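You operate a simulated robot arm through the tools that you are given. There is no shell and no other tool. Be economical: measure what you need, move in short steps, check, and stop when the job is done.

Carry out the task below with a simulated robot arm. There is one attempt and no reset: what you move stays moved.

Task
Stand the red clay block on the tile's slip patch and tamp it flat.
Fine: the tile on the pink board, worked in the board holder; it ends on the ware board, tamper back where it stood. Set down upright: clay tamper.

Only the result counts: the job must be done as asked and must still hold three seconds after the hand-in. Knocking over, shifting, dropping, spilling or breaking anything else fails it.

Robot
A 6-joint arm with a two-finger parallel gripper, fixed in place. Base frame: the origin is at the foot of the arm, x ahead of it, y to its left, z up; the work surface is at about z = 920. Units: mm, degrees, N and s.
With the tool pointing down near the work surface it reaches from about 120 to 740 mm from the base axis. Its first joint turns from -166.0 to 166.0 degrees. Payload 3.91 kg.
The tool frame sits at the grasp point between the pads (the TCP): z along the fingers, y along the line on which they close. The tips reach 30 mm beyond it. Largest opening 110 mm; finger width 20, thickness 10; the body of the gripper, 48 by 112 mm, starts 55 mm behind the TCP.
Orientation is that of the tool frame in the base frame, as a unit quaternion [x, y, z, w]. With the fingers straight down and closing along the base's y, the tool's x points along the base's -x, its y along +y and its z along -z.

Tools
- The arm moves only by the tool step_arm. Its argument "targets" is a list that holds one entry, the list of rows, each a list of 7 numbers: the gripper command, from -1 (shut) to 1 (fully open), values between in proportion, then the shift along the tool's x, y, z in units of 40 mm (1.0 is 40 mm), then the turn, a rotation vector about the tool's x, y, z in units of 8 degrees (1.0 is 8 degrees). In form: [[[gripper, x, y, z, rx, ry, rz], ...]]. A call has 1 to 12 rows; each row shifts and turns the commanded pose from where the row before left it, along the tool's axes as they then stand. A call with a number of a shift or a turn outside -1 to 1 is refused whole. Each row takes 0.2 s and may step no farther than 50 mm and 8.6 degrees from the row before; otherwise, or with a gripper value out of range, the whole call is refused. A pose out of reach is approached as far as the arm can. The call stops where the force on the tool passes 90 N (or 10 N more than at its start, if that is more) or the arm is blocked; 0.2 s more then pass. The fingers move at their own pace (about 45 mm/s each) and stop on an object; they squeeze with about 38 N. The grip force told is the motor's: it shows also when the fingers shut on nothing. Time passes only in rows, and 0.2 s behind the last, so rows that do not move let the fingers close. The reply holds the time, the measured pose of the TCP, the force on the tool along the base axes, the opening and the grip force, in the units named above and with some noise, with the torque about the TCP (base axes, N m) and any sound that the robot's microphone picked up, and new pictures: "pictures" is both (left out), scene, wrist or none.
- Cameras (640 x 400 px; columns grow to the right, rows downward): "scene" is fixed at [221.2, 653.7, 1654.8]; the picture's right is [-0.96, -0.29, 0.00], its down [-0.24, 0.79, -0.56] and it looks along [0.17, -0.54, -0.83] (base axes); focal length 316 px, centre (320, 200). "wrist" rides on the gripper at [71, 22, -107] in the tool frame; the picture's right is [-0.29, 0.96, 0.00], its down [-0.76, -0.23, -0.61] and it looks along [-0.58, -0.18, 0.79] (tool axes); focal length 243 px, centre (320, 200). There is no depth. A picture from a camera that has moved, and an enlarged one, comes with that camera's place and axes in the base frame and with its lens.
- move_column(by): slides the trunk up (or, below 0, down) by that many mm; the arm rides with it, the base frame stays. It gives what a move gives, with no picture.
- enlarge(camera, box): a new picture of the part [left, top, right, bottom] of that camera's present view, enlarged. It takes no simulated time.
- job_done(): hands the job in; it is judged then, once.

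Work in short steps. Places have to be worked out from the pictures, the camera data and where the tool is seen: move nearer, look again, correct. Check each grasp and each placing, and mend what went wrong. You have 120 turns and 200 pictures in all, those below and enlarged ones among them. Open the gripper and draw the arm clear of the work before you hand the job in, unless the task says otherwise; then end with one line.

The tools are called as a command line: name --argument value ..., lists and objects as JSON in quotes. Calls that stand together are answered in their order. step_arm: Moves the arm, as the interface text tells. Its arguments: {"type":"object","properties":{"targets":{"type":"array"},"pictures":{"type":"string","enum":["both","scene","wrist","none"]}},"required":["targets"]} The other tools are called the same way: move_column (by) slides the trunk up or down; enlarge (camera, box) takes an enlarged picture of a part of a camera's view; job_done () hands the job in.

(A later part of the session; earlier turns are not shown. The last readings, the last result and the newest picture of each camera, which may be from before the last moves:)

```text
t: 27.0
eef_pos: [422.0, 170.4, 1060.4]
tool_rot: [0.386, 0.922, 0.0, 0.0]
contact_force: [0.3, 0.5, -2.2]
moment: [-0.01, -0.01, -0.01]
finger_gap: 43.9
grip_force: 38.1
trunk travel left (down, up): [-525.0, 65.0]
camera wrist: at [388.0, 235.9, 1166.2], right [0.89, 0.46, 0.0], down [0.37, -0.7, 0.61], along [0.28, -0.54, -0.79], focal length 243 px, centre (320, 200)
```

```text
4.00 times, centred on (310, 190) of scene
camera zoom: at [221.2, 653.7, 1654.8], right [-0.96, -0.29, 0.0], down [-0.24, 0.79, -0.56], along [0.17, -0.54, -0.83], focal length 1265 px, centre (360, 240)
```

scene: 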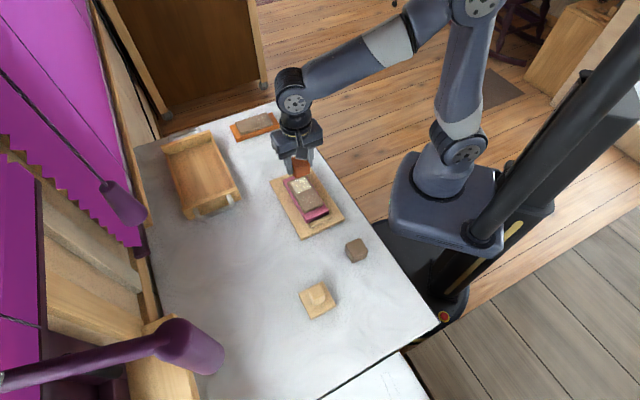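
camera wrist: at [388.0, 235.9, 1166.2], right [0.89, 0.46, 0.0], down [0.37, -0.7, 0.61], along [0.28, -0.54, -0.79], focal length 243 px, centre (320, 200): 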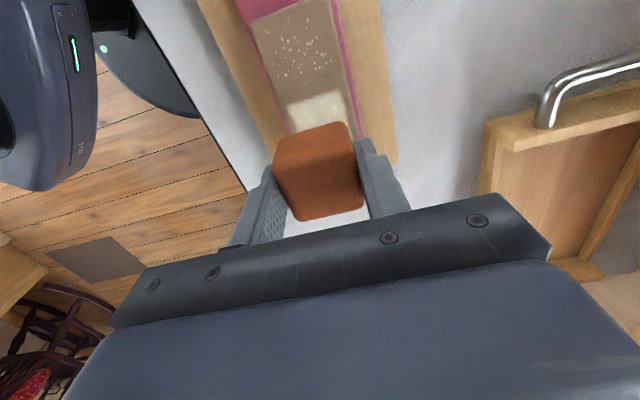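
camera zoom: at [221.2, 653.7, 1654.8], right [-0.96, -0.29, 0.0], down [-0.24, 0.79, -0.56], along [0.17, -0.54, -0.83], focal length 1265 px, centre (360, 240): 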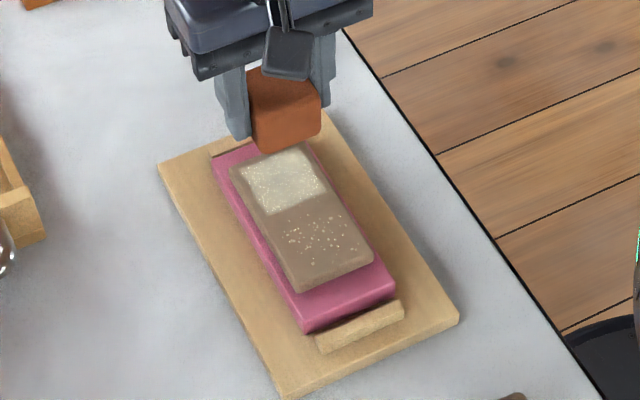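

The target agrees: the patch is about 43 mm long, centred at (422.5, 170.4). I'll lower carefully toward the expected contact around z≈1000.

step_arm --targets '[[[-1, 0, 0, 0.6, 0, 0, 0], [-1, 0, 0, 0.5, 0, 0, 0], [-1, 0, 0, 0.1, 0, 0, 0], [-1, 0, 0, 0, 0, 0, 0]]]' --pictures "wrist"

enlarge --camera "scene" --box '[270, 150, 340, 220]'

```text
t: 28.0
eef_pos: [421.8, 169.9, 1013.2]
tool_rot: [0.387, 0.922, 0.0, 0.0]
contact_force: [0.6, -0.2, -0.5]
moment: [0.01, 0.0, 0.0]
finger_gap: 43.9
grip_force: 38.0
trunk travel left (down, up): [-525.0, 65.0]
camera wrist: at [388.4, 235.6, 1118.7], right [0.89, 0.46, 0.0], down [0.37, -0.7, 0.61], along [0.28, -0.54, -0.79], focal length 243 px, centre (320, 200)
```

wrist: 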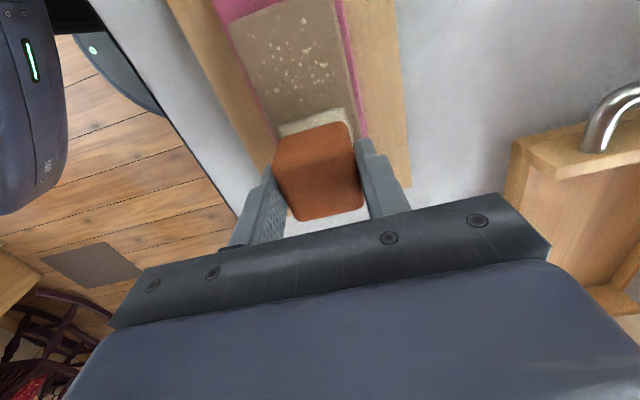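

```text
5.71 times, centred on (305, 185) of scene
camera zoom: at [221.2, 653.7, 1654.8], right [-0.96, -0.29, 0.0], down [-0.24, 0.79, -0.56], along [0.17, -0.54, -0.83], focal length 1808 px, centre (406, 286)
```

zoom: 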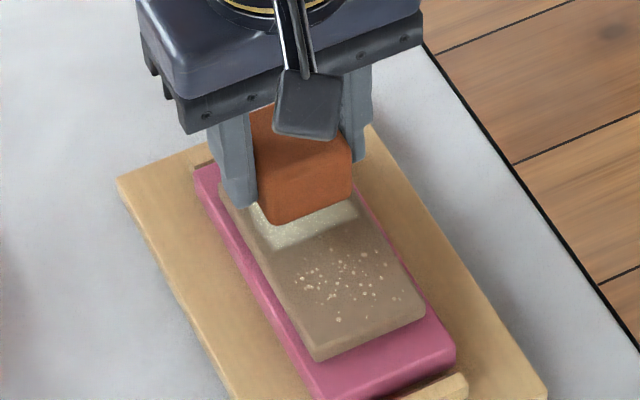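

step_arm --targets '[[[-1, 0, 0, 0.1, 0, 0, 0], [-1, 0, 0, 0.05, 0, 0, 0], [-1, 0, 0, 0.05, 0, 0, 0], [-1, 0, 0, 0, 0, 0, 0]]]' --pictures "none"

```text
t: 29.0
eef_pos: [423.0, 170.6, 1005.4]
tool_rot: [0.387, 0.922, 0.0, 0.0]
contact_force: [-0.3, -0.8, -1.3]
moment: [-0.03, 0.02, 0.0]
finger_gap: 43.8
grip_force: 37.9
trunk travel left (down, up): [-525.0, 65.0]
```

No contact yet, so I'll go on down in about 1 mm steps.

step_arm --targets '[[[-1, 0, 0, 0.04, 0, 0, 0], [-1, 0, 0, 0.04, 0, 0, 0], [-1, 0, 0, 0, 0, 0, 0]]]' --pictures "none"

```text
t: 29.8
eef_pos: [422.3, 170.9, 1002.2]
tool_rot: [0.387, 0.922, 0.0, -0.001]
contact_force: [0.2, 0.2, -1.7]
moment: [-0.01, 0.02, 0.0]
finger_gap: 43.6
grip_force: 38.0
trunk travel left (down, up): [-525.0, 65.0]
```

step_arm --targets '[[[-1, 0, 0, 0.03, 0, 0, 0], [-1, 0, 0, 0.03, 0, 0, 0], [-1, 0, 0, 0, 0, 0, 0]]]' --pictures "wrist"

enlarge --camera "scene" --box '[270, 150, 340, 220]'

enlarge --camera "wrist" --box '[220, 0, 420, 230]'

```text
t: 30.6
eef_pos: [422.7, 168.0, 1001.6]
tool_rot: [0.387, 0.922, 0.001, 0.001]
contact_force: [0.2, 1.0, 22.4]
moment: [-0.06, 0.33, -0.04]
finger_gap: 43.8
grip_force: 38.5
trunk travel left (down, up): [-525.0, 65.0]
camera wrist: at [388.3, 236.0, 1107.5], right [0.89, 0.46, 0.0], down [0.37, -0.7, 0.61], along [0.29, -0.54, -0.79], focal length 243 px, centre (320, 200)
```

wrist: 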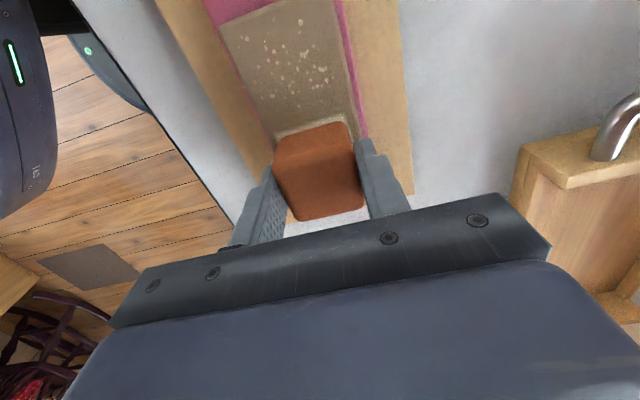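

```text
5.71 times, centred on (305, 185) of scene
camera zoom: at [221.2, 653.7, 1654.8], right [-0.96, -0.29, 0.0], down [-0.24, 0.79, -0.56], along [0.17, -0.54, -0.83], focal length 1808 px, centre (406, 286)
```

zoom: 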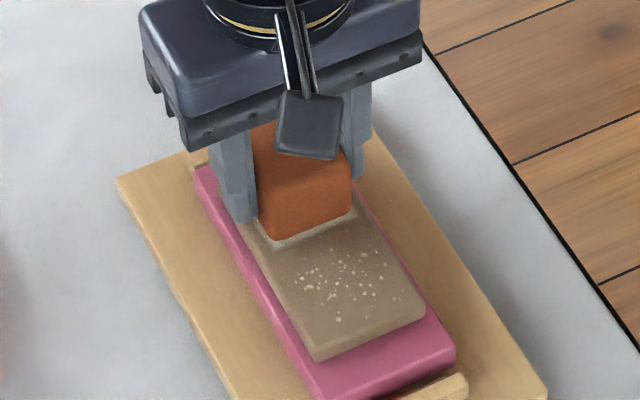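

```text
1.74 times, centred on (320, 115) of wrist
camera zoom: at [388.3, 236.0, 1107.5], right [0.89, 0.46, 0.0], down [0.37, -0.7, 0.61], along [0.29, -0.54, -0.79], focal length 422 px, centre (320, 348)
```

zoom: 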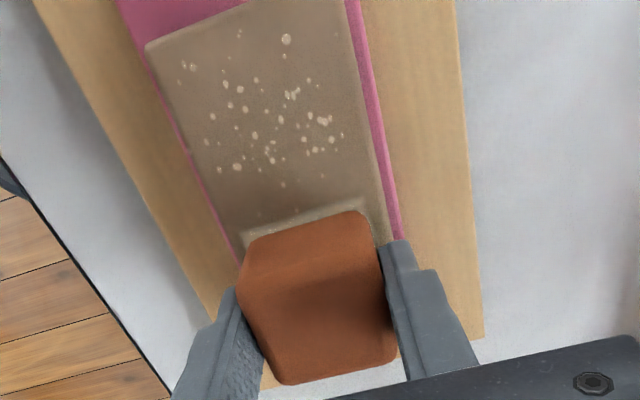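

There's contact at 22 N. About 5 mm of slip shows in front, so the block is some 3 mm too far back. I'll lift a bit, shift 3 mm and set it down again.

step_arm --targets '[[[-1, 0, 0, -0.15, 0, 0, 0], [-1, 0.08, 0, 0, 0, 0, 0], [-1, 0, 0, 0.06, 0, 0, 0], [-1, 0, 0, 0.05, 0, 0, 0], [-1, 0, 0, 0.02, 0, 0, 0], [-1, 0, 0, 0, 0, 0, 0]]]' --pictures "wrist"

enlarge --camera "wrist" --box '[220, 0, 420, 230]'

```text
t: 32.0
eef_pos: [420.2, 172.4, 1000.9]
tool_rot: [0.387, 0.922, 0.0, 0.001]
contact_force: [-1.4, -0.1, 13.4]
moment: [0.01, 0.18, -0.01]
finger_gap: 43.6
grip_force: 38.4
trunk travel left (down, up): [-525.0, 65.0]
camera wrist: at [386.3, 238.4, 1107.6], right [0.89, 0.46, 0.0], down [0.37, -0.7, 0.61], along [0.28, -0.54, -0.79], focal length 243 px, centre (320, 200)
```

wrist: 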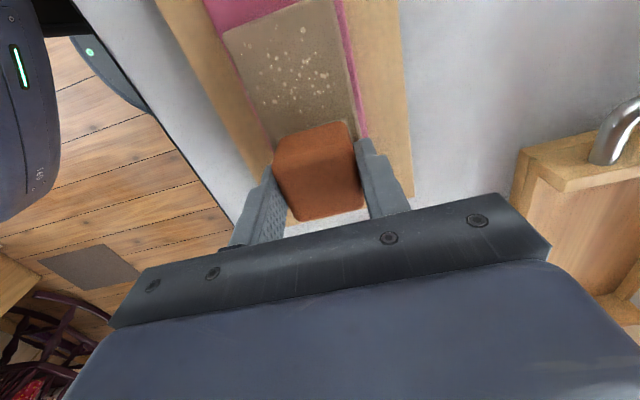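

```text
1.74 times, centred on (320, 115) of wrist
camera zoom: at [386.3, 238.4, 1107.6], right [0.89, 0.46, 0.0], down [0.37, -0.7, 0.61], along [0.28, -0.54, -0.79], focal length 422 px, centre (320, 348)
```

zoom: 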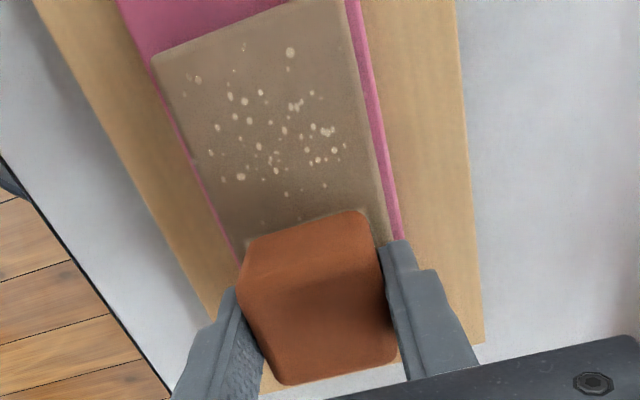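

The block now covers the slip, flush at the front edge. I'll release and rise.

step_arm --targets '[[[-1, 0, 0, -0.01, 0, 0, 0], [-0.1, 0, 0, 0, 0, 0, 0], [0.2, 0, 0, 0, 0, 0, 0], [0.6, 0, 0, 0, 0, 0, 0], [0.6, 0, 0, -0.3, 0, 0, 0], [0.6, 0, 0, -0.8, 0, 0, 0], [1, 0, 0, -1, 0, 0, 0], [1, 0, 0, -1, 0, 0, 0]]]'

enlarge --camera "wrist" --box '[220, 0, 420, 210]'

enlarge --camera "scene" --box '[270, 150, 350, 240]'

```text
t: 33.8
eef_pos: [419.2, 172.9, 1125.6]
tool_rot: [0.386, 0.922, 0.0, 0.0]
contact_force: [0.1, -0.3, 0.6]
moment: [-0.02, -0.02, 0.03]
finger_gap: 109.8
grip_force: 0.1
trunk travel left (down, up): [-525.0, 65.0]
camera wrist: at [384.9, 238.3, 1231.5], right [0.89, 0.46, 0.0], down [0.37, -0.7, 0.61], along [0.28, -0.54, -0.79], focal length 243 px, centre (320, 200)
```

scene: 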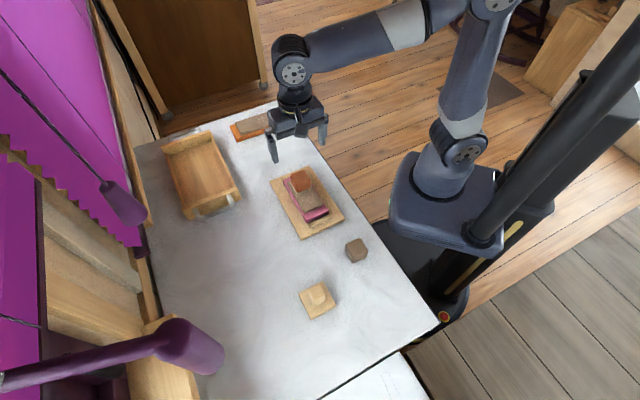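
wrist: 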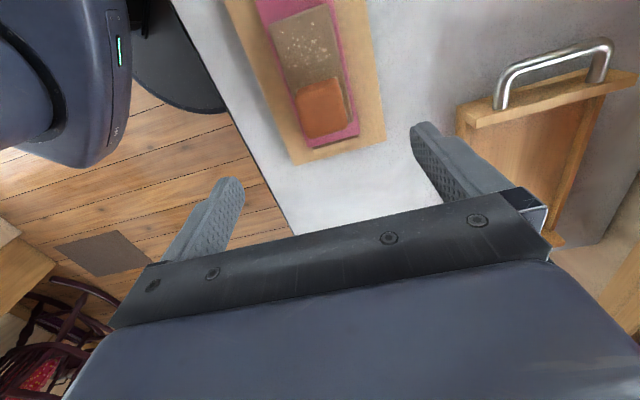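

```text
1.90 times, centred on (320, 105) of wrist
camera zoom: at [384.9, 238.3, 1231.5], right [0.89, 0.46, 0.0], down [0.37, -0.7, 0.61], along [0.28, -0.54, -0.79], focal length 462 px, centre (320, 381)
```

zoom: 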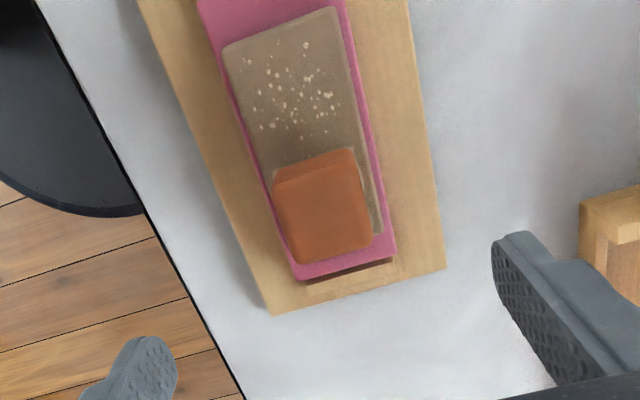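

```text
4.44 times, centred on (310, 195) of scene
camera zoom: at [221.2, 653.7, 1654.8], right [-0.96, -0.29, 0.0], down [-0.24, 0.79, -0.56], along [0.17, -0.54, -0.83], focal length 1406 px, centre (364, 222)
```

zoom: 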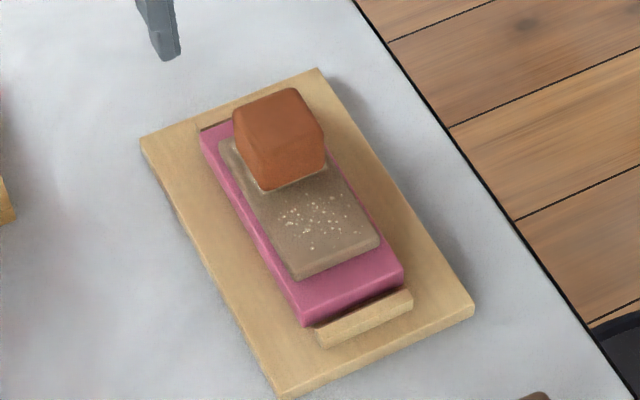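

The block stands on the patch. Now I'll go to the tamper, near (288, 450), and measure it.

step_arm --targets '[[[1, 0.904, 0.315, 0, 0, 0, 0], [1, 0.904, 0.315, 0, 0, 0, 0], [1, 0.904, 0.315, 0, 0, 0, 0], [1, 0.904, 0.315, 0, 0, 0, 0], [1, 0.904, 0.315, 0, 0, 0, 0], [1, 0.904, 0.315, 0, 0, 0, 0], [1, 0.904, 0.315, 0, 0, 0, 0], [1, 0.904, 0.315, 0, 0, 0, 0], [1, 0, 0, 0, 0, 0, 0]]]' --pictures "wrist"

enlarge --camera "wrist" --box '[220, 30, 420, 200]'

enlarge --camera "scene" --box '[270, 250, 370, 350]'

```text
t: 35.8
eef_pos: [288.5, 449.9, 1124.8]
tool_rot: [0.387, 0.922, 0.0, 0.0]
contact_force: [0.0, 0.3, -0.8]
moment: [0.05, -0.03, -0.01]
finger_gap: 110.0
grip_force: 0.0
trunk travel left (down, up): [-525.0, 65.0]
camera wrist: at [254.8, 516.3, 1231.7], right [0.89, 0.46, 0.0], down [0.37, -0.7, 0.61], along [0.28, -0.54, -0.79], focal length 243 px, centre (320, 200)
```

wrist: 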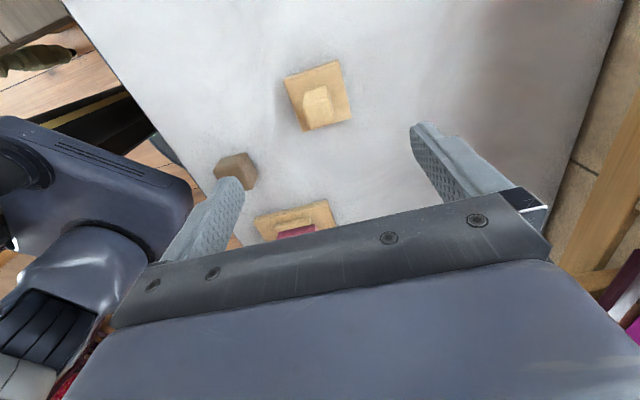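

```text
2.35 times, centred on (320, 115) of wrist
camera zoom: at [254.8, 516.3, 1231.7], right [0.89, 0.46, 0.0], down [0.37, -0.7, 0.61], along [0.28, -0.54, -0.79], focal length 571 px, centre (320, 400)
```

zoom: 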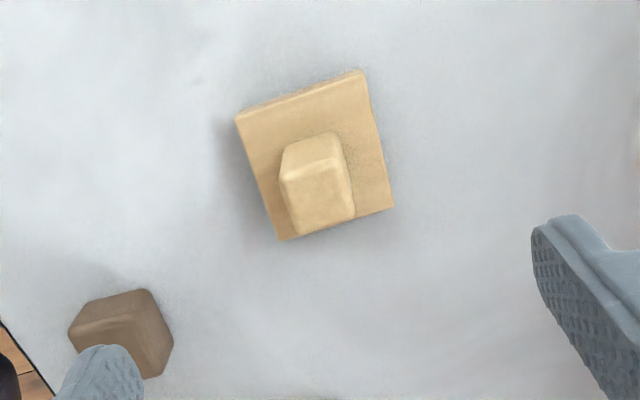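

```text
4.00 times, centred on (320, 300) of scene
camera zoom: at [221.2, 653.7, 1654.8], right [-0.96, -0.29, 0.0], down [-0.24, 0.79, -0.56], along [0.17, -0.54, -0.83], focal length 1265 px, centre (320, -200)
```

zoom: 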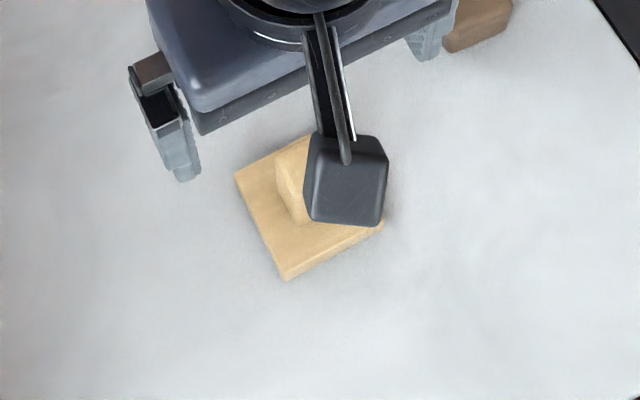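

The tamper's base is about 62 mm square, centred at (290.5, 444.4), yaw about -45°. Its handle is about 25 mm wide and the top is near z≈980. I'll align and descend to z≈974.

step_arm --targets '[[[1, -0.13, -0.06, 0.8, 0, 0, 0], [1, 0, 0, 0.9, 0, 0, 0], [1, 0, 0, 0.9, 0, 0, 0], [1, 0, 0, 0, 0, 0, 0]]]' --pictures "wrist"

enlarge --camera "wrist" --box '[220, 30, 420, 230]'

```text
t: 36.8
eef_pos: [293.4, 444.5, 1020.0]
tool_rot: [0.387, 0.922, -0.001, 0.0]
contact_force: [0.6, 0.0, 0.1]
moment: [-0.02, 0.0, 0.0]
finger_gap: 110.1
grip_force: 0.1
trunk travel left (down, up): [-525.0, 65.0]
camera wrist: at [258.1, 510.5, 1126.4], right [0.89, 0.46, 0.0], down [0.37, -0.7, 0.61], along [0.28, -0.54, -0.79], focal length 243 px, centre (320, 200)
```

wrist: 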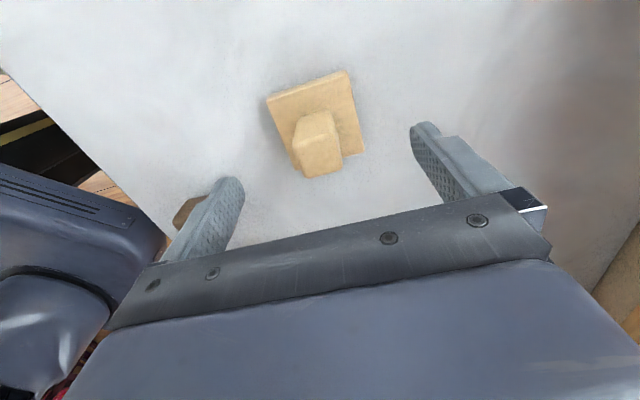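

```text
2.00 times, centred on (320, 130) of wrist
camera zoom: at [258.1, 510.5, 1126.4], right [0.89, 0.46, 0.0], down [0.37, -0.7, 0.61], along [0.28, -0.54, -0.79], focal length 485 px, centre (320, 340)
```

zoom: 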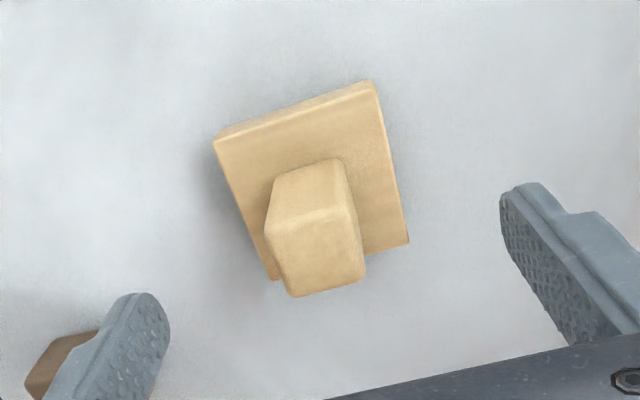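

step_arm --targets '[[[1, 0, -0.04, 0.65, 0, 0, 0], [0.5, 0, 0, 0.5, 0, 0, 0], [0, 0, 0, 0, 0, 0, 0], [-0.4, 0, 0, 0, 0, 0, 0], [-0.4, 0, 0, 0, 0, 0, 0]]]' --pictures "wrist"

enlarge --camera "wrist" --box '[220, 60, 420, 240]'

```text
t: 38.0
eef_pos: [289.8, 443.3, 974.6]
tool_rot: [0.387, 0.922, 0.0, 0.001]
contact_force: [0.3, -0.7, 0.4]
moment: [0.04, -0.01, 0.02]
finger_gap: 33.0
grip_force: 0.1
trunk travel left (down, up): [-525.0, 65.0]
camera wrist: at [256.3, 509.6, 1080.3], right [0.89, 0.46, 0.0], down [0.37, -0.7, 0.61], along [0.28, -0.54, -0.79], focal length 243 px, centre (320, 200)
```

wrist: 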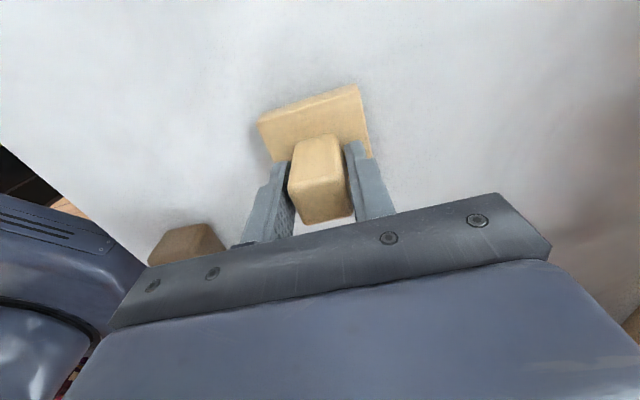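

```text
2.22 times, centred on (320, 150) of wrist
camera zoom: at [256.3, 509.6, 1080.3], right [0.89, 0.46, 0.0], down [0.37, -0.7, 0.61], along [0.28, -0.54, -0.79], focal length 539 px, centre (320, 311)
```

zoom: 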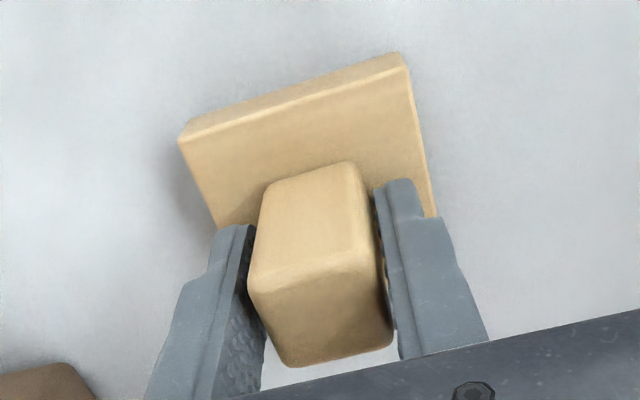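

The handle is centred between the fingers. I'll go 4 mm lower and close.

step_arm --targets '[[[-0.4, 0, 0, 0.1, 0, 0, 0], [-0.5, 0, 0, 0, 0, 0, 0], [-1, 0, 0, 0, 0, 0, 0], [-1, 0, 0, 0, 0, 0, 0], [-1, 0, 0, 0, 0, 0, 0]]]' --pictures "wrist"

enlarge --camera "wrist" --box '[220, 60, 420, 240]'

```text
t: 39.2
eef_pos: [290.2, 444.0, 969.4]
tool_rot: [0.387, 0.922, 0.0, -0.001]
contact_force: [1.0, 1.2, 1.3]
moment: [0.08, -0.01, -0.03]
finger_gap: 27.6
grip_force: 38.2
trunk travel left (down, up): [-525.0, 65.0]
camera wrist: at [256.2, 509.2, 1076.7], right [0.89, 0.46, 0.0], down [0.37, -0.7, 0.61], along [0.28, -0.54, -0.79], focal length 243 px, centre (320, 200)
```

wrist: 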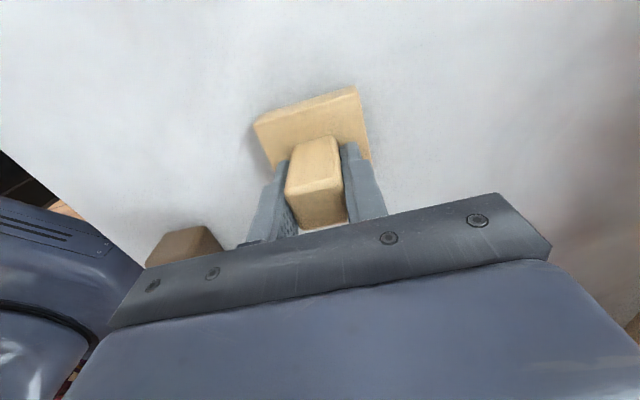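

```text
2.22 times, centred on (320, 150) of wrist
camera zoom: at [256.2, 509.2, 1076.7], right [0.89, 0.46, 0.0], down [0.37, -0.7, 0.61], along [0.28, -0.54, -0.79], focal length 539 px, centre (320, 311)
```

zoom: 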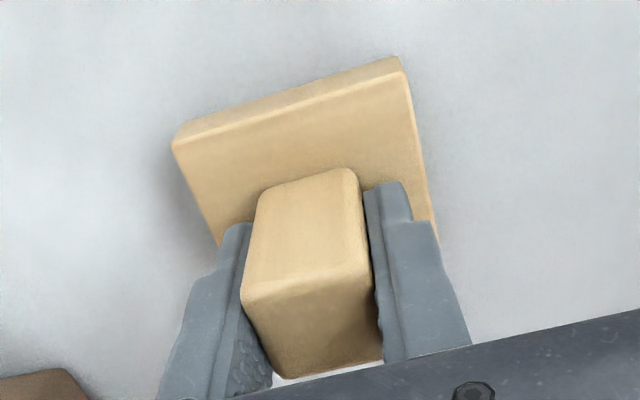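

The handle is gripped at 27.6 mm, TCP (290.2, 444.0, 969.4), which I note for the return. I'll lift and carry the tamper over the block at about (420.5, 172.4).

step_arm --targets '[[[-1, 0, 0, -0.4, 0, 0, 0], [-1, 0, 0, -0.8, 0, 0, 0], [-1, 0, 0, -1, 0, 0, 0], [-1, 0, 0, -0.8, 0, 0, 0], [-1, -0.891, -0.305, 0, 0, 0, 0], [-1, -0.891, -0.305, 0, 0, 0, 0], [-1, -0.891, -0.305, 0, 0, 0, 0], [-1, -0.891, -0.305, 0, 0, 0, 0], [-1, -0.891, -0.305, 0, 0, 0, 0], [-1, -0.891, -0.305, 0, 0, 0, 0], [-1, -0.891, -0.305, 0, 0, 0, 0], [-1, -0.891, -0.305, 0, 0, 0, 0]]]'

enlarge --camera "wrist" --box '[200, 0, 440, 230]'

enlarge --camera "scene" --box '[260, 130, 360, 240]'

```text
t: 41.8
eef_pos: [419.9, 171.1, 1091.2]
tool_rot: [0.386, 0.922, 0.0, 0.0]
contact_force: [-0.4, 0.8, -1.4]
moment: [-0.02, 0.01, -0.01]
finger_gap: 27.6
grip_force: 38.0
trunk travel left (down, up): [-525.0, 65.0]
camera wrist: at [386.2, 237.1, 1196.0], right [0.89, 0.46, 0.0], down [0.37, -0.7, 0.61], along [0.28, -0.54, -0.79], focal length 243 px, centre (320, 200)
```

scene: 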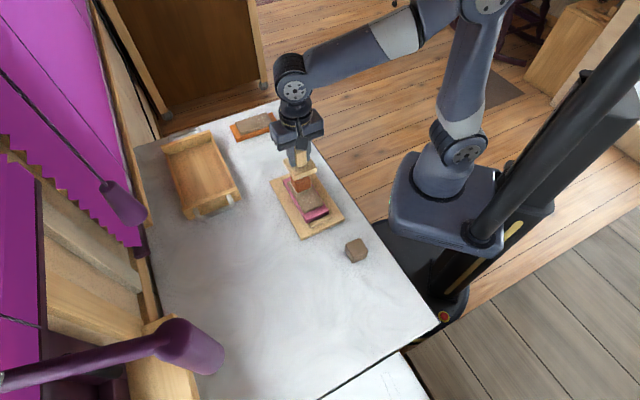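
wrist: 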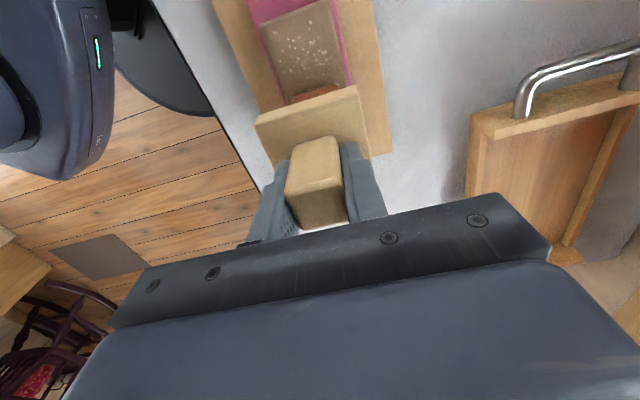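

```text
1.74 times, centred on (320, 115) of wrist
camera zoom: at [386.2, 237.1, 1196.0], right [0.89, 0.46, 0.0], down [0.37, -0.7, 0.61], along [0.28, -0.54, -0.79], focal length 422 px, centre (320, 348)
```

zoom: 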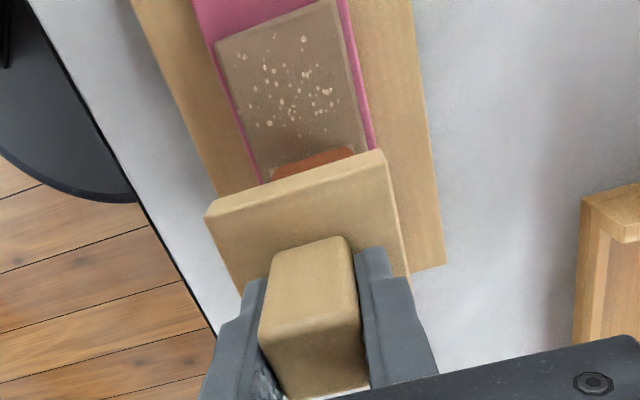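

```text
3.64 times, centred on (310, 185) of scene
camera zoom: at [221.2, 653.7, 1654.8], right [-0.96, -0.29, 0.0], down [-0.24, 0.79, -0.56], along [0.17, -0.54, -0.83], focal length 1150 px, centre (356, 254)
```

zoom: 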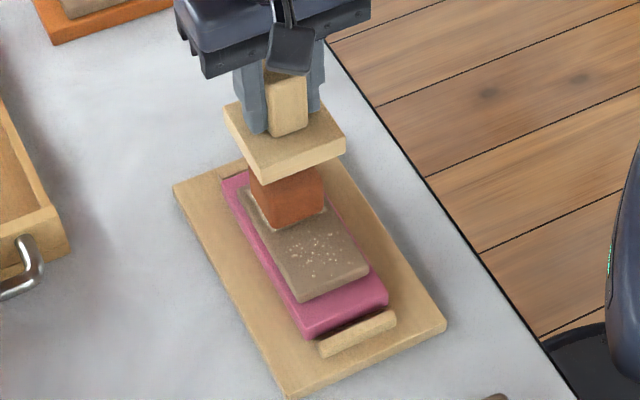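

The tamper is centred over the block. I'll lower to just above the expected contact at z≈1050.

step_arm --targets '[[[-1, 0, 0, 0.5, 0, 0, 0], [-1, 0, 0, 0.3, 0, 0, 0], [-1, 0, 0, 0.1, 0, 0, 0], [-1, 0, 0, 0, 0, 0, 0]]]' --pictures "none"

```text
t: 42.8
eef_pos: [421.2, 171.3, 1054.9]
tool_rot: [0.387, 0.922, 0.0, 0.0]
contact_force: [0.4, 0.8, -0.6]
moment: [0.01, -0.02, -0.03]
finger_gap: 27.6
grip_force: 37.9
trunk travel left (down, up): [-525.0, 65.0]
```

Still free. I'll press down in small steps and watch the force.

step_arm --targets '[[[-1, 0, 0, 0.05, 0, 0, 0], [-1, 0, 0, 0.05, 0, 0, 0], [-1, 0, 0, 0.05, 0, 0, 0], [-1, 0, 0, 0, 0, 0, 0]]]' --pictures "scene"

```text
t: 43.8
eef_pos: [419.9, 171.2, 1048.8]
tool_rot: [0.386, 0.922, 0.0, 0.001]
contact_force: [-0.8, 0.5, 8.7]
moment: [0.01, 0.04, -0.02]
finger_gap: 27.4
grip_force: 37.9
trunk travel left (down, up): [-525.0, 65.0]
```

scene: 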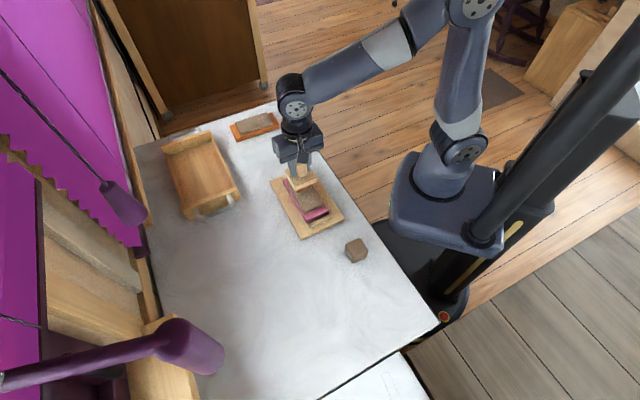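

There's contact at z≈1049. I'll press further.

step_arm --targets '[[[-1, 0, 0, 0.05, 0, 0, 0], [-1, 0, 0, 0.05, 0, 0, 0], [-1, 0, 0, 0.05, 0, 0, 0], [-1, 0, 0, 0, 0, 0, 0]]]' --pictures "none"

enlarge --camera "scene" --box '[260, 140, 350, 230]'

```text
t: 44.8
eef_pos: [420.2, 171.1, 1043.4]
tool_rot: [0.387, 0.922, 0.0, 0.0]
contact_force: [-0.8, 0.4, 7.2]
moment: [0.0, 0.0, 0.01]
finger_gap: 27.7
grip_force: 37.9
trunk travel left (down, up): [-525.0, 65.0]
```

```text
4.44 times, centred on (305, 185) of scene
camera zoom: at [221.2, 653.7, 1654.8], right [-0.96, -0.29, 0.0], down [-0.24, 0.79, -0.56], along [0.17, -0.54, -0.83], focal length 1406 px, centre (387, 267)
```

zoom: 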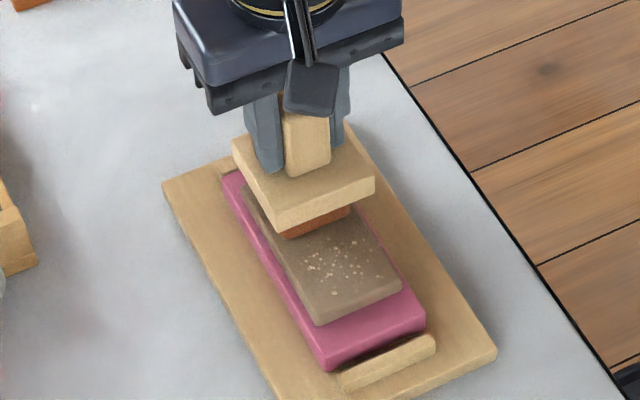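

The clay yields at about 8 N. I'll keep pressing and watch how the force builds.

step_arm --targets '[[[-1, 0, 0, 0.06, 0, 0, 0], [-1, 0, 0, 0.06, 0, 0, 0], [-1, 0, 0, 0.06, 0, 0, 0], [-1, 0, 0, 0, 0, 0, 0]]]' --pictures "none"

enlarge --camera "scene" --box '[260, 140, 350, 230]'

```text
t: 45.8
eef_pos: [421.8, 171.4, 1036.1]
tool_rot: [0.386, 0.922, 0.001, 0.0]
contact_force: [-0.9, -0.1, 6.8]
moment: [0.03, 0.09, -0.01]
finger_gap: 27.4
grip_force: 37.7
trunk travel left (down, up): [-525.0, 65.0]
```

```text
4.44 times, centred on (305, 185) of scene
camera zoom: at [221.2, 653.7, 1654.8], right [-0.96, -0.29, 0.0], down [-0.24, 0.79, -0.56], along [0.17, -0.54, -0.83], focal length 1406 px, centre (387, 267)
```

zoom: 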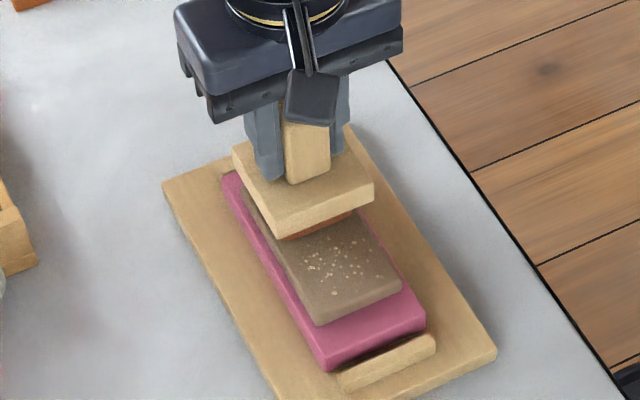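

The tamper follows the gripper without slipping, about 13 mm compressed. I'll continue.

step_arm --targets '[[[-1, 0, 0, 0.06, 0, 0, 0], [-1, 0, 0, 0.06, 0, 0, 0], [-1, 0, 0, 0, 0, 0, 0]]]' --pictures "none"

enlarge --camera "scene" --box '[260, 140, 350, 230]'

```text
t: 46.6
eef_pos: [420.5, 171.1, 1031.7]
tool_rot: [0.386, 0.922, 0.0, -0.001]
contact_force: [0.7, -1.3, 6.3]
moment: [-0.05, 0.04, 0.01]
finger_gap: 27.9
grip_force: 37.7
trunk travel left (down, up): [-525.0, 65.0]
```

```text
4.44 times, centred on (305, 185) of scene
camera zoom: at [221.2, 653.7, 1654.8], right [-0.96, -0.29, 0.0], down [-0.24, 0.79, -0.56], along [0.17, -0.54, -0.83], focal length 1406 px, centre (387, 267)
```

zoom: 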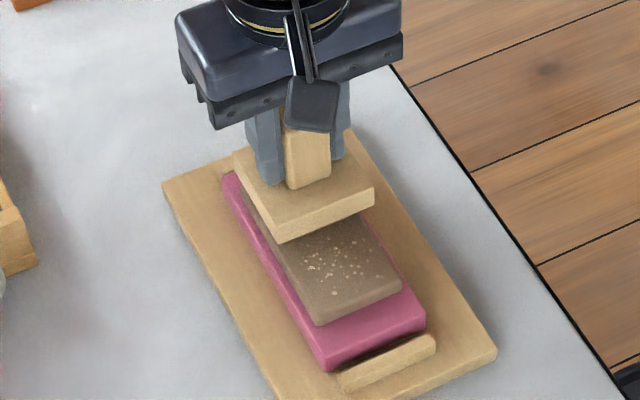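

About 18 mm of clay is left and the resistance is still light. I'll press on until it firms up.

step_arm --targets '[[[-1, 0, 0, 0.05, 0, 0, 0], [-1, 0, 0, 0.05, 0, 0, 0], [-1, 0, 0, 0, 0, 0, 0]]]' --pictures "none"

enlarge --camera "wrist" --box '[200, 0, 440, 230]'

```text
t: 47.4
eef_pos: [420.7, 172.2, 1026.6]
tool_rot: [0.387, 0.922, 0.001, 0.0]
contact_force: [0.0, 0.0, 10.7]
moment: [-0.04, 0.15, 0.03]
finger_gap: 27.7
grip_force: 37.9
trunk travel left (down, up): [-525.0, 65.0]
```

```text
1.74 times, centred on (320, 115) of wrist
camera zoom: at [386.1, 237.4, 1133.5], right [0.89, 0.46, 0.0], down [0.37, -0.7, 0.61], along [0.28, -0.54, -0.79], focal length 422 px, centre (320, 348)
```

zoom: 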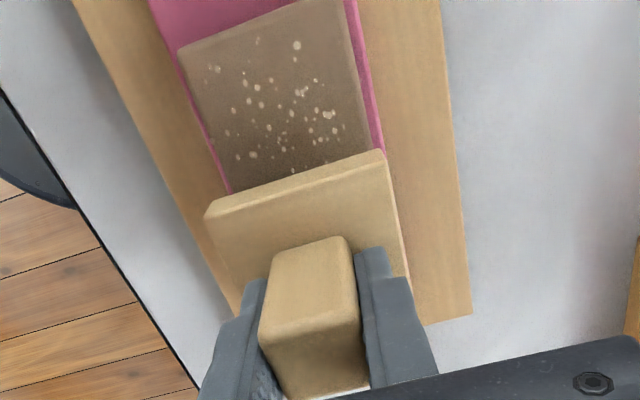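

step_arm --targets '[[[-1, 0, 0, 0.04, 0, 0, 0], [-1, 0, 0, 0.04, 0, 0, 0], [-1, 0, 0, 0, 0, 0, 0]]]' --pictures "none"

```text
t: 48.2
eef_pos: [419.7, 171.6, 1027.0]
tool_rot: [0.386, 0.922, 0.002, 0.003]
contact_force: [1.1, 0.3, 46.0]
moment: [-0.1, 0.2, 0.03]
finger_gap: 27.4
grip_force: 38.0
trunk travel left (down, up): [-525.0, 65.0]
```

It firmed up sharply at 46 N, so the clay is at its flat limit. I'll lift slowly and inspect.

step_arm --targets '[[[-1, 0, 0, -0.08, 0, 0, 0], [-1, 0, 0, -0.1, 0, 0, 0], [-1, 0, 0, -0.3, 0, 0, 0], [-1, 0, 0, -0.9, 0, 0, 0], [-1, 0, 0, -0.9, 0, 0, 0], [-1, 0, 0, 0, 0, 0, 0]]]'

enlarge --camera "scene" --box '[260, 130, 350, 230]'

```text
t: 49.6
eef_pos: [420.3, 170.8, 1115.0]
tool_rot: [0.387, 0.922, 0.0, -0.001]
contact_force: [-0.7, 1.1, -1.0]
moment: [-0.01, 0.0, -0.02]
finger_gap: 27.5
grip_force: 38.0
trunk travel left (down, up): [-525.0, 65.0]
camera wrist: at [386.0, 237.0, 1220.8], right [0.89, 0.46, 0.0], down [0.37, -0.7, 0.61], along [0.28, -0.54, -0.79], focal length 243 px, centre (320, 200)
```

scene: 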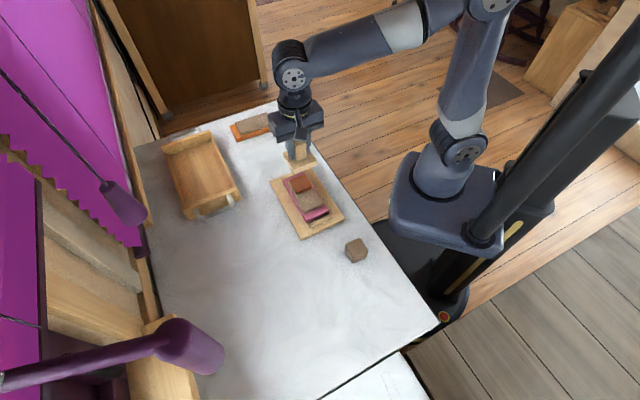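
wrist: 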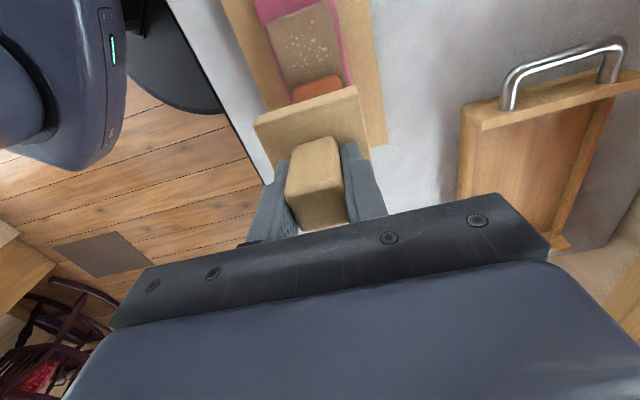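

```text
4.00 times, centred on (305, 180) of scene
camera zoom: at [221.2, 653.7, 1654.8], right [-0.96, -0.29, 0.0], down [-0.24, 0.79, -0.56], along [0.17, -0.54, -0.83], focal length 1265 px, centre (380, 280)
```

zoom: 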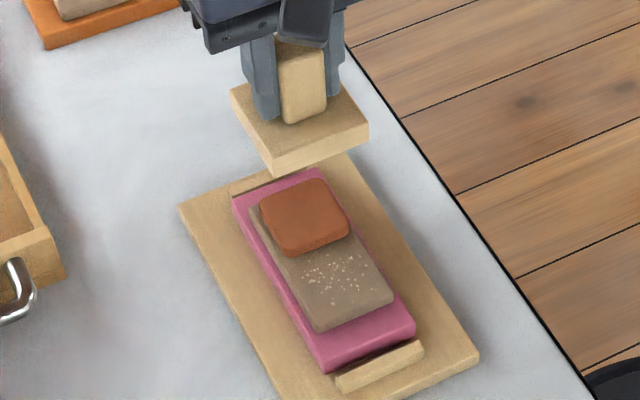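

The clay is flattened and covers the patch. I'll retrace the path to put the tamper back where it stood.

step_arm --targets '[[[-1, 0.891, 0.305, 0, 0, 0, 0], [-1, 0.891, 0.305, 0, 0, 0, 0], [-1, 0.891, 0.305, 0, 0, 0, 0], [-1, 0.891, 0.305, 0, 0, 0, 0], [-1, 0.891, 0.305, 0, 0, 0, 0], [-1, 0.891, 0.305, 0, 0, 0, 0], [-1, 0.891, 0.305, 0, 0, 0, 0], [-1, 0.891, 0.305, 0, 0, 0, 0], [-1, 0, 0, 1, 0, 0, 0], [-1, 0, 0, 1, 0, 0, 0], [-1, 0, 0, 1, 0, 0, 0], [-1, 0, 0, 0.4, 0, 0, 0]]]' --pictures "scene"

```text
t: 52.2
eef_pos: [290.2, 444.5, 978.8]
tool_rot: [0.387, 0.922, 0.0, 0.001]
contact_force: [0.2, -1.2, -1.1]
moment: [0.0, 0.01, 0.0]
finger_gap: 27.5
grip_force: 37.6
trunk travel left (down, up): [-525.0, 65.0]
```

scene: 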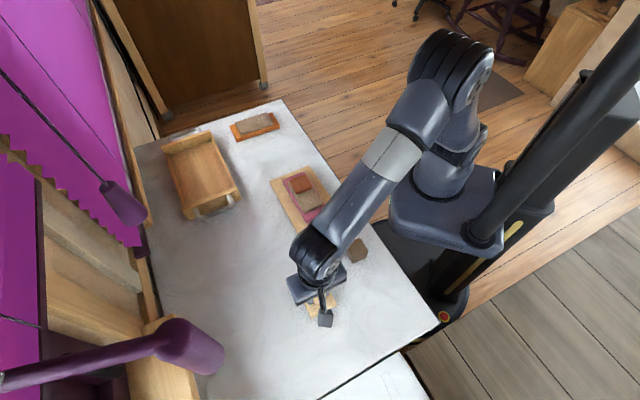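

I'm back over the original spot and about 9 mm above it, so I'll lower gently.

step_arm --targets '[[[-1, 0, 0, 0.1, 0, 0, 0], [-1, 0, 0, 0.05, 0, 0, 0], [-1, 0, 0, 0.04, 0, 0, 0], [-1, 0, 0, 0, 0, 0, 0]]]' --pictures "none"

```text
t: 53.2
eef_pos: [290.4, 443.4, 969.9]
tool_rot: [0.387, 0.922, 0.0, 0.0]
contact_force: [-0.7, 0.0, -1.2]
moment: [-0.03, 0.01, 0.02]
finger_gap: 27.7
grip_force: 37.3
trunk travel left (down, up): [-525.0, 65.0]
```

step_arm --targets '[[[-1, 0, 0, 0.03, 0, 0, 0], [-1, 0, 0, 0, 0, 0, 0]]]' --pictures "none"

```text
t: 53.8
eef_pos: [289.5, 443.0, 970.4]
tool_rot: [0.386, 0.922, 0.0, 0.0]
contact_force: [-0.9, 0.2, 0.5]
moment: [-0.01, -0.03, 0.03]
finger_gap: 27.4
grip_force: 37.8
trunk travel left (down, up): [-525.0, 65.0]
```

step_arm --targets '[[[-1, 0, 0, 0.03, 0, 0, 0], [-1, 0, 0, 0, 0, 0, 0]]]' --pictures "none"

```text
t: 54.4
eef_pos: [290.6, 444.1, 970.4]
tool_rot: [0.387, 0.922, 0.002, 0.001]
contact_force: [-0.9, 0.2, 11.6]
moment: [-0.27, -0.25, 0.0]
finger_gap: 27.3
grip_force: 37.9
trunk travel left (down, up): [-525.0, 65.0]
```

The tamper touches the table at 11 N. I'll back off slightly, open, rise, and check that it stands upright.

step_arm --targets '[[[-1, 0, 0, -0.02, 0, 0, 0], [-0.4, 0, 0, 0, 0, 0, 0], [0, 0, 0, 0, 0, 0, 0], [0.5, 0, 0, 0, 0, 0, 0], [1, 0, 0, -0.4, 0, 0, 0], [1, 0, 0, -0.9, 0, 0, 0], [1, 0, 0, -1, 0, 0, 0], [1, 0, 0, -1, 0, 0, 0], [1, 0, 0, -0.6, 0, 0, 0], [1, 0, 0, 0, 0, 0, 0]]]' --pictures "wrist"

enlarge --camera "wrist" --box '[220, 30, 420, 200]'

```text
t: 56.6
eef_pos: [288.4, 443.9, 1125.6]
tool_rot: [0.387, 0.922, -0.001, -0.001]
contact_force: [0.4, 0.0, 0.3]
moment: [-0.01, 0.0, -0.01]
finger_gap: 110.1
grip_force: 0.1
trunk travel left (down, up): [-525.0, 65.0]
camera wrist: at [255.6, 509.9, 1231.5], right [0.89, 0.46, 0.0], down [0.37, -0.7, 0.61], along [0.28, -0.54, -0.79], focal length 243 px, centre (320, 200)
```

wrist: 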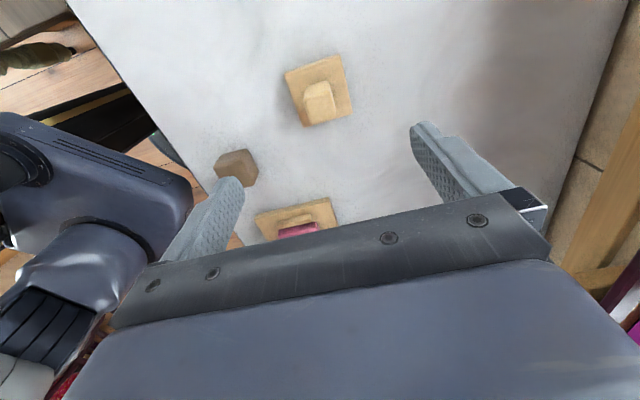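

```text
2.35 times, centred on (320, 115) of wrist
camera zoom: at [255.6, 509.9, 1231.5], right [0.89, 0.46, 0.0], down [0.37, -0.7, 0.61], along [0.28, -0.54, -0.79], focal length 571 px, centre (320, 400)
```

zoom: 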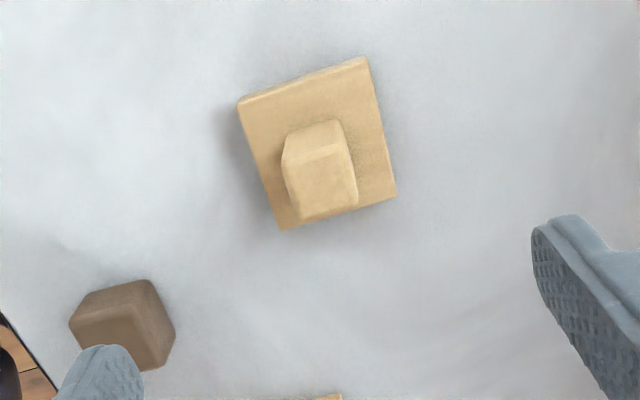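

The tamper stands upright at its old spot. Now I'll go back over the board to re-grasp it.

step_arm --targets '[[[1, -0.931, -0.342, 0, 0, 0, 0], [1, -0.931, -0.342, 0, 0, 0, 0], [1, -0.931, -0.342, 0, 0, 0, 0], [1, -0.931, -0.342, 0, 0, 0, 0], [1, -0.931, -0.342, 0, 0, 0, 0], [1, -0.931, -0.342, 0, 0, 0, 0], [1, -0.931, -0.342, 0, 0, 0, 0], [1, 0, 0, 0, 0, 0, 0]]]' --pictures "wrist"

enlarge --camera "wrist" --box '[220, 0, 420, 190]'

```text
t: 58.4
eef_pos: [403.6, 190.6, 1125.8]
tool_rot: [0.387, 0.922, 0.0, 0.0]
contact_force: [-1.0, -0.6, 0.3]
moment: [-0.01, 0.03, -0.02]
finger_gap: 110.3
grip_force: 0.1
trunk travel left (down, up): [-525.0, 65.0]
camera wrist: at [370.1, 256.1, 1232.4], right [0.89, 0.46, 0.0], down [0.37, -0.7, 0.61], along [0.28, -0.54, -0.79], focal length 243 px, centre (320, 200)
```

wrist: 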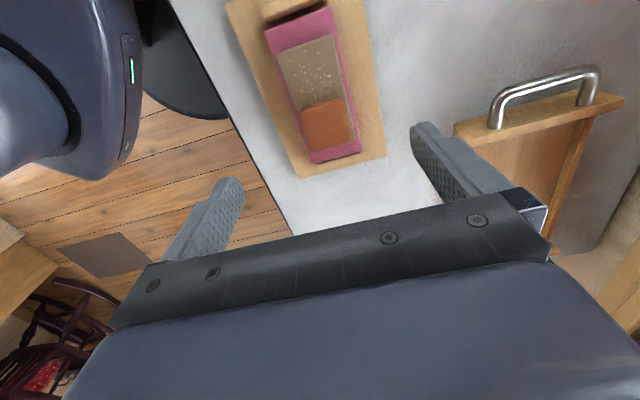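

```text
2.11 times, centred on (320, 95) of wrist
camera zoom: at [370.1, 256.1, 1232.4], right [0.89, 0.46, 0.0], down [0.37, -0.7, 0.61], along [0.28, -0.54, -0.79], focal length 511 px, centre (320, 421)
```

zoom: 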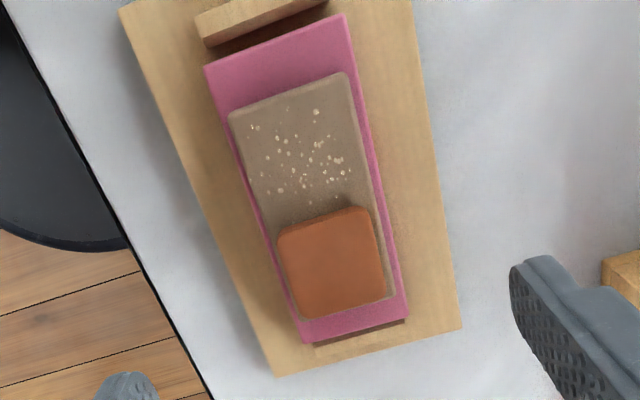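

The board hasn't moved. I'll descend to the grasp height and close.

step_arm --targets '[[[1, 0, 0, 1, 0, 0, 0], [1, 0, 0, 1, 0, 0, 0], [1, 0, 0, 1, 0, 0, 0], [1, 0, 0, 0.65, 0, 0, 0], [1, 0, 0, 0.23, 0, 0, 0], [0.4, 0, 0, 0, 0, 0, 0], [0.2, 0, 0, 0, 0, 0, 0], [-0.5, 0, 0, 0, 0, 0, 0], [-1, 0, 0, 0, 0, 0, 0], [-1, 0, 0, 0, 0, 0, 0]]]' --pictures "wrist"

```text
t: 60.6
eef_pos: [403.8, 192.1, 970.4]
tool_rot: [0.387, 0.922, 0.0, 0.0]
contact_force: [0.2, 0.2, -0.5]
moment: [-0.01, 0.02, 0.01]
finger_gap: 67.6
grip_force: 37.6
trunk travel left (down, up): [-525.0, 65.0]
camera wrist: at [370.3, 256.6, 1075.9], right [0.89, 0.46, 0.0], down [0.37, -0.7, 0.61], along [0.28, -0.54, -0.79], focal length 243 px, centre (320, 200)
```

wrist: 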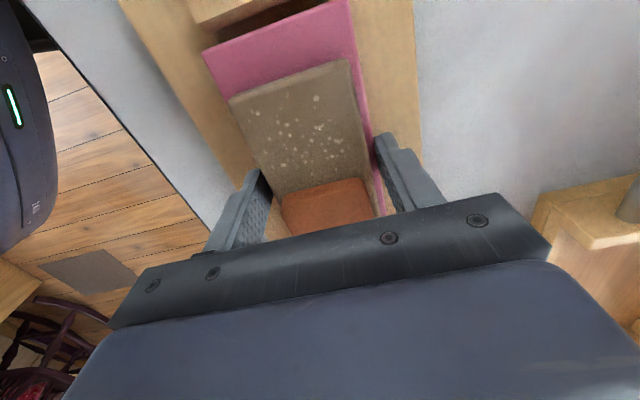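

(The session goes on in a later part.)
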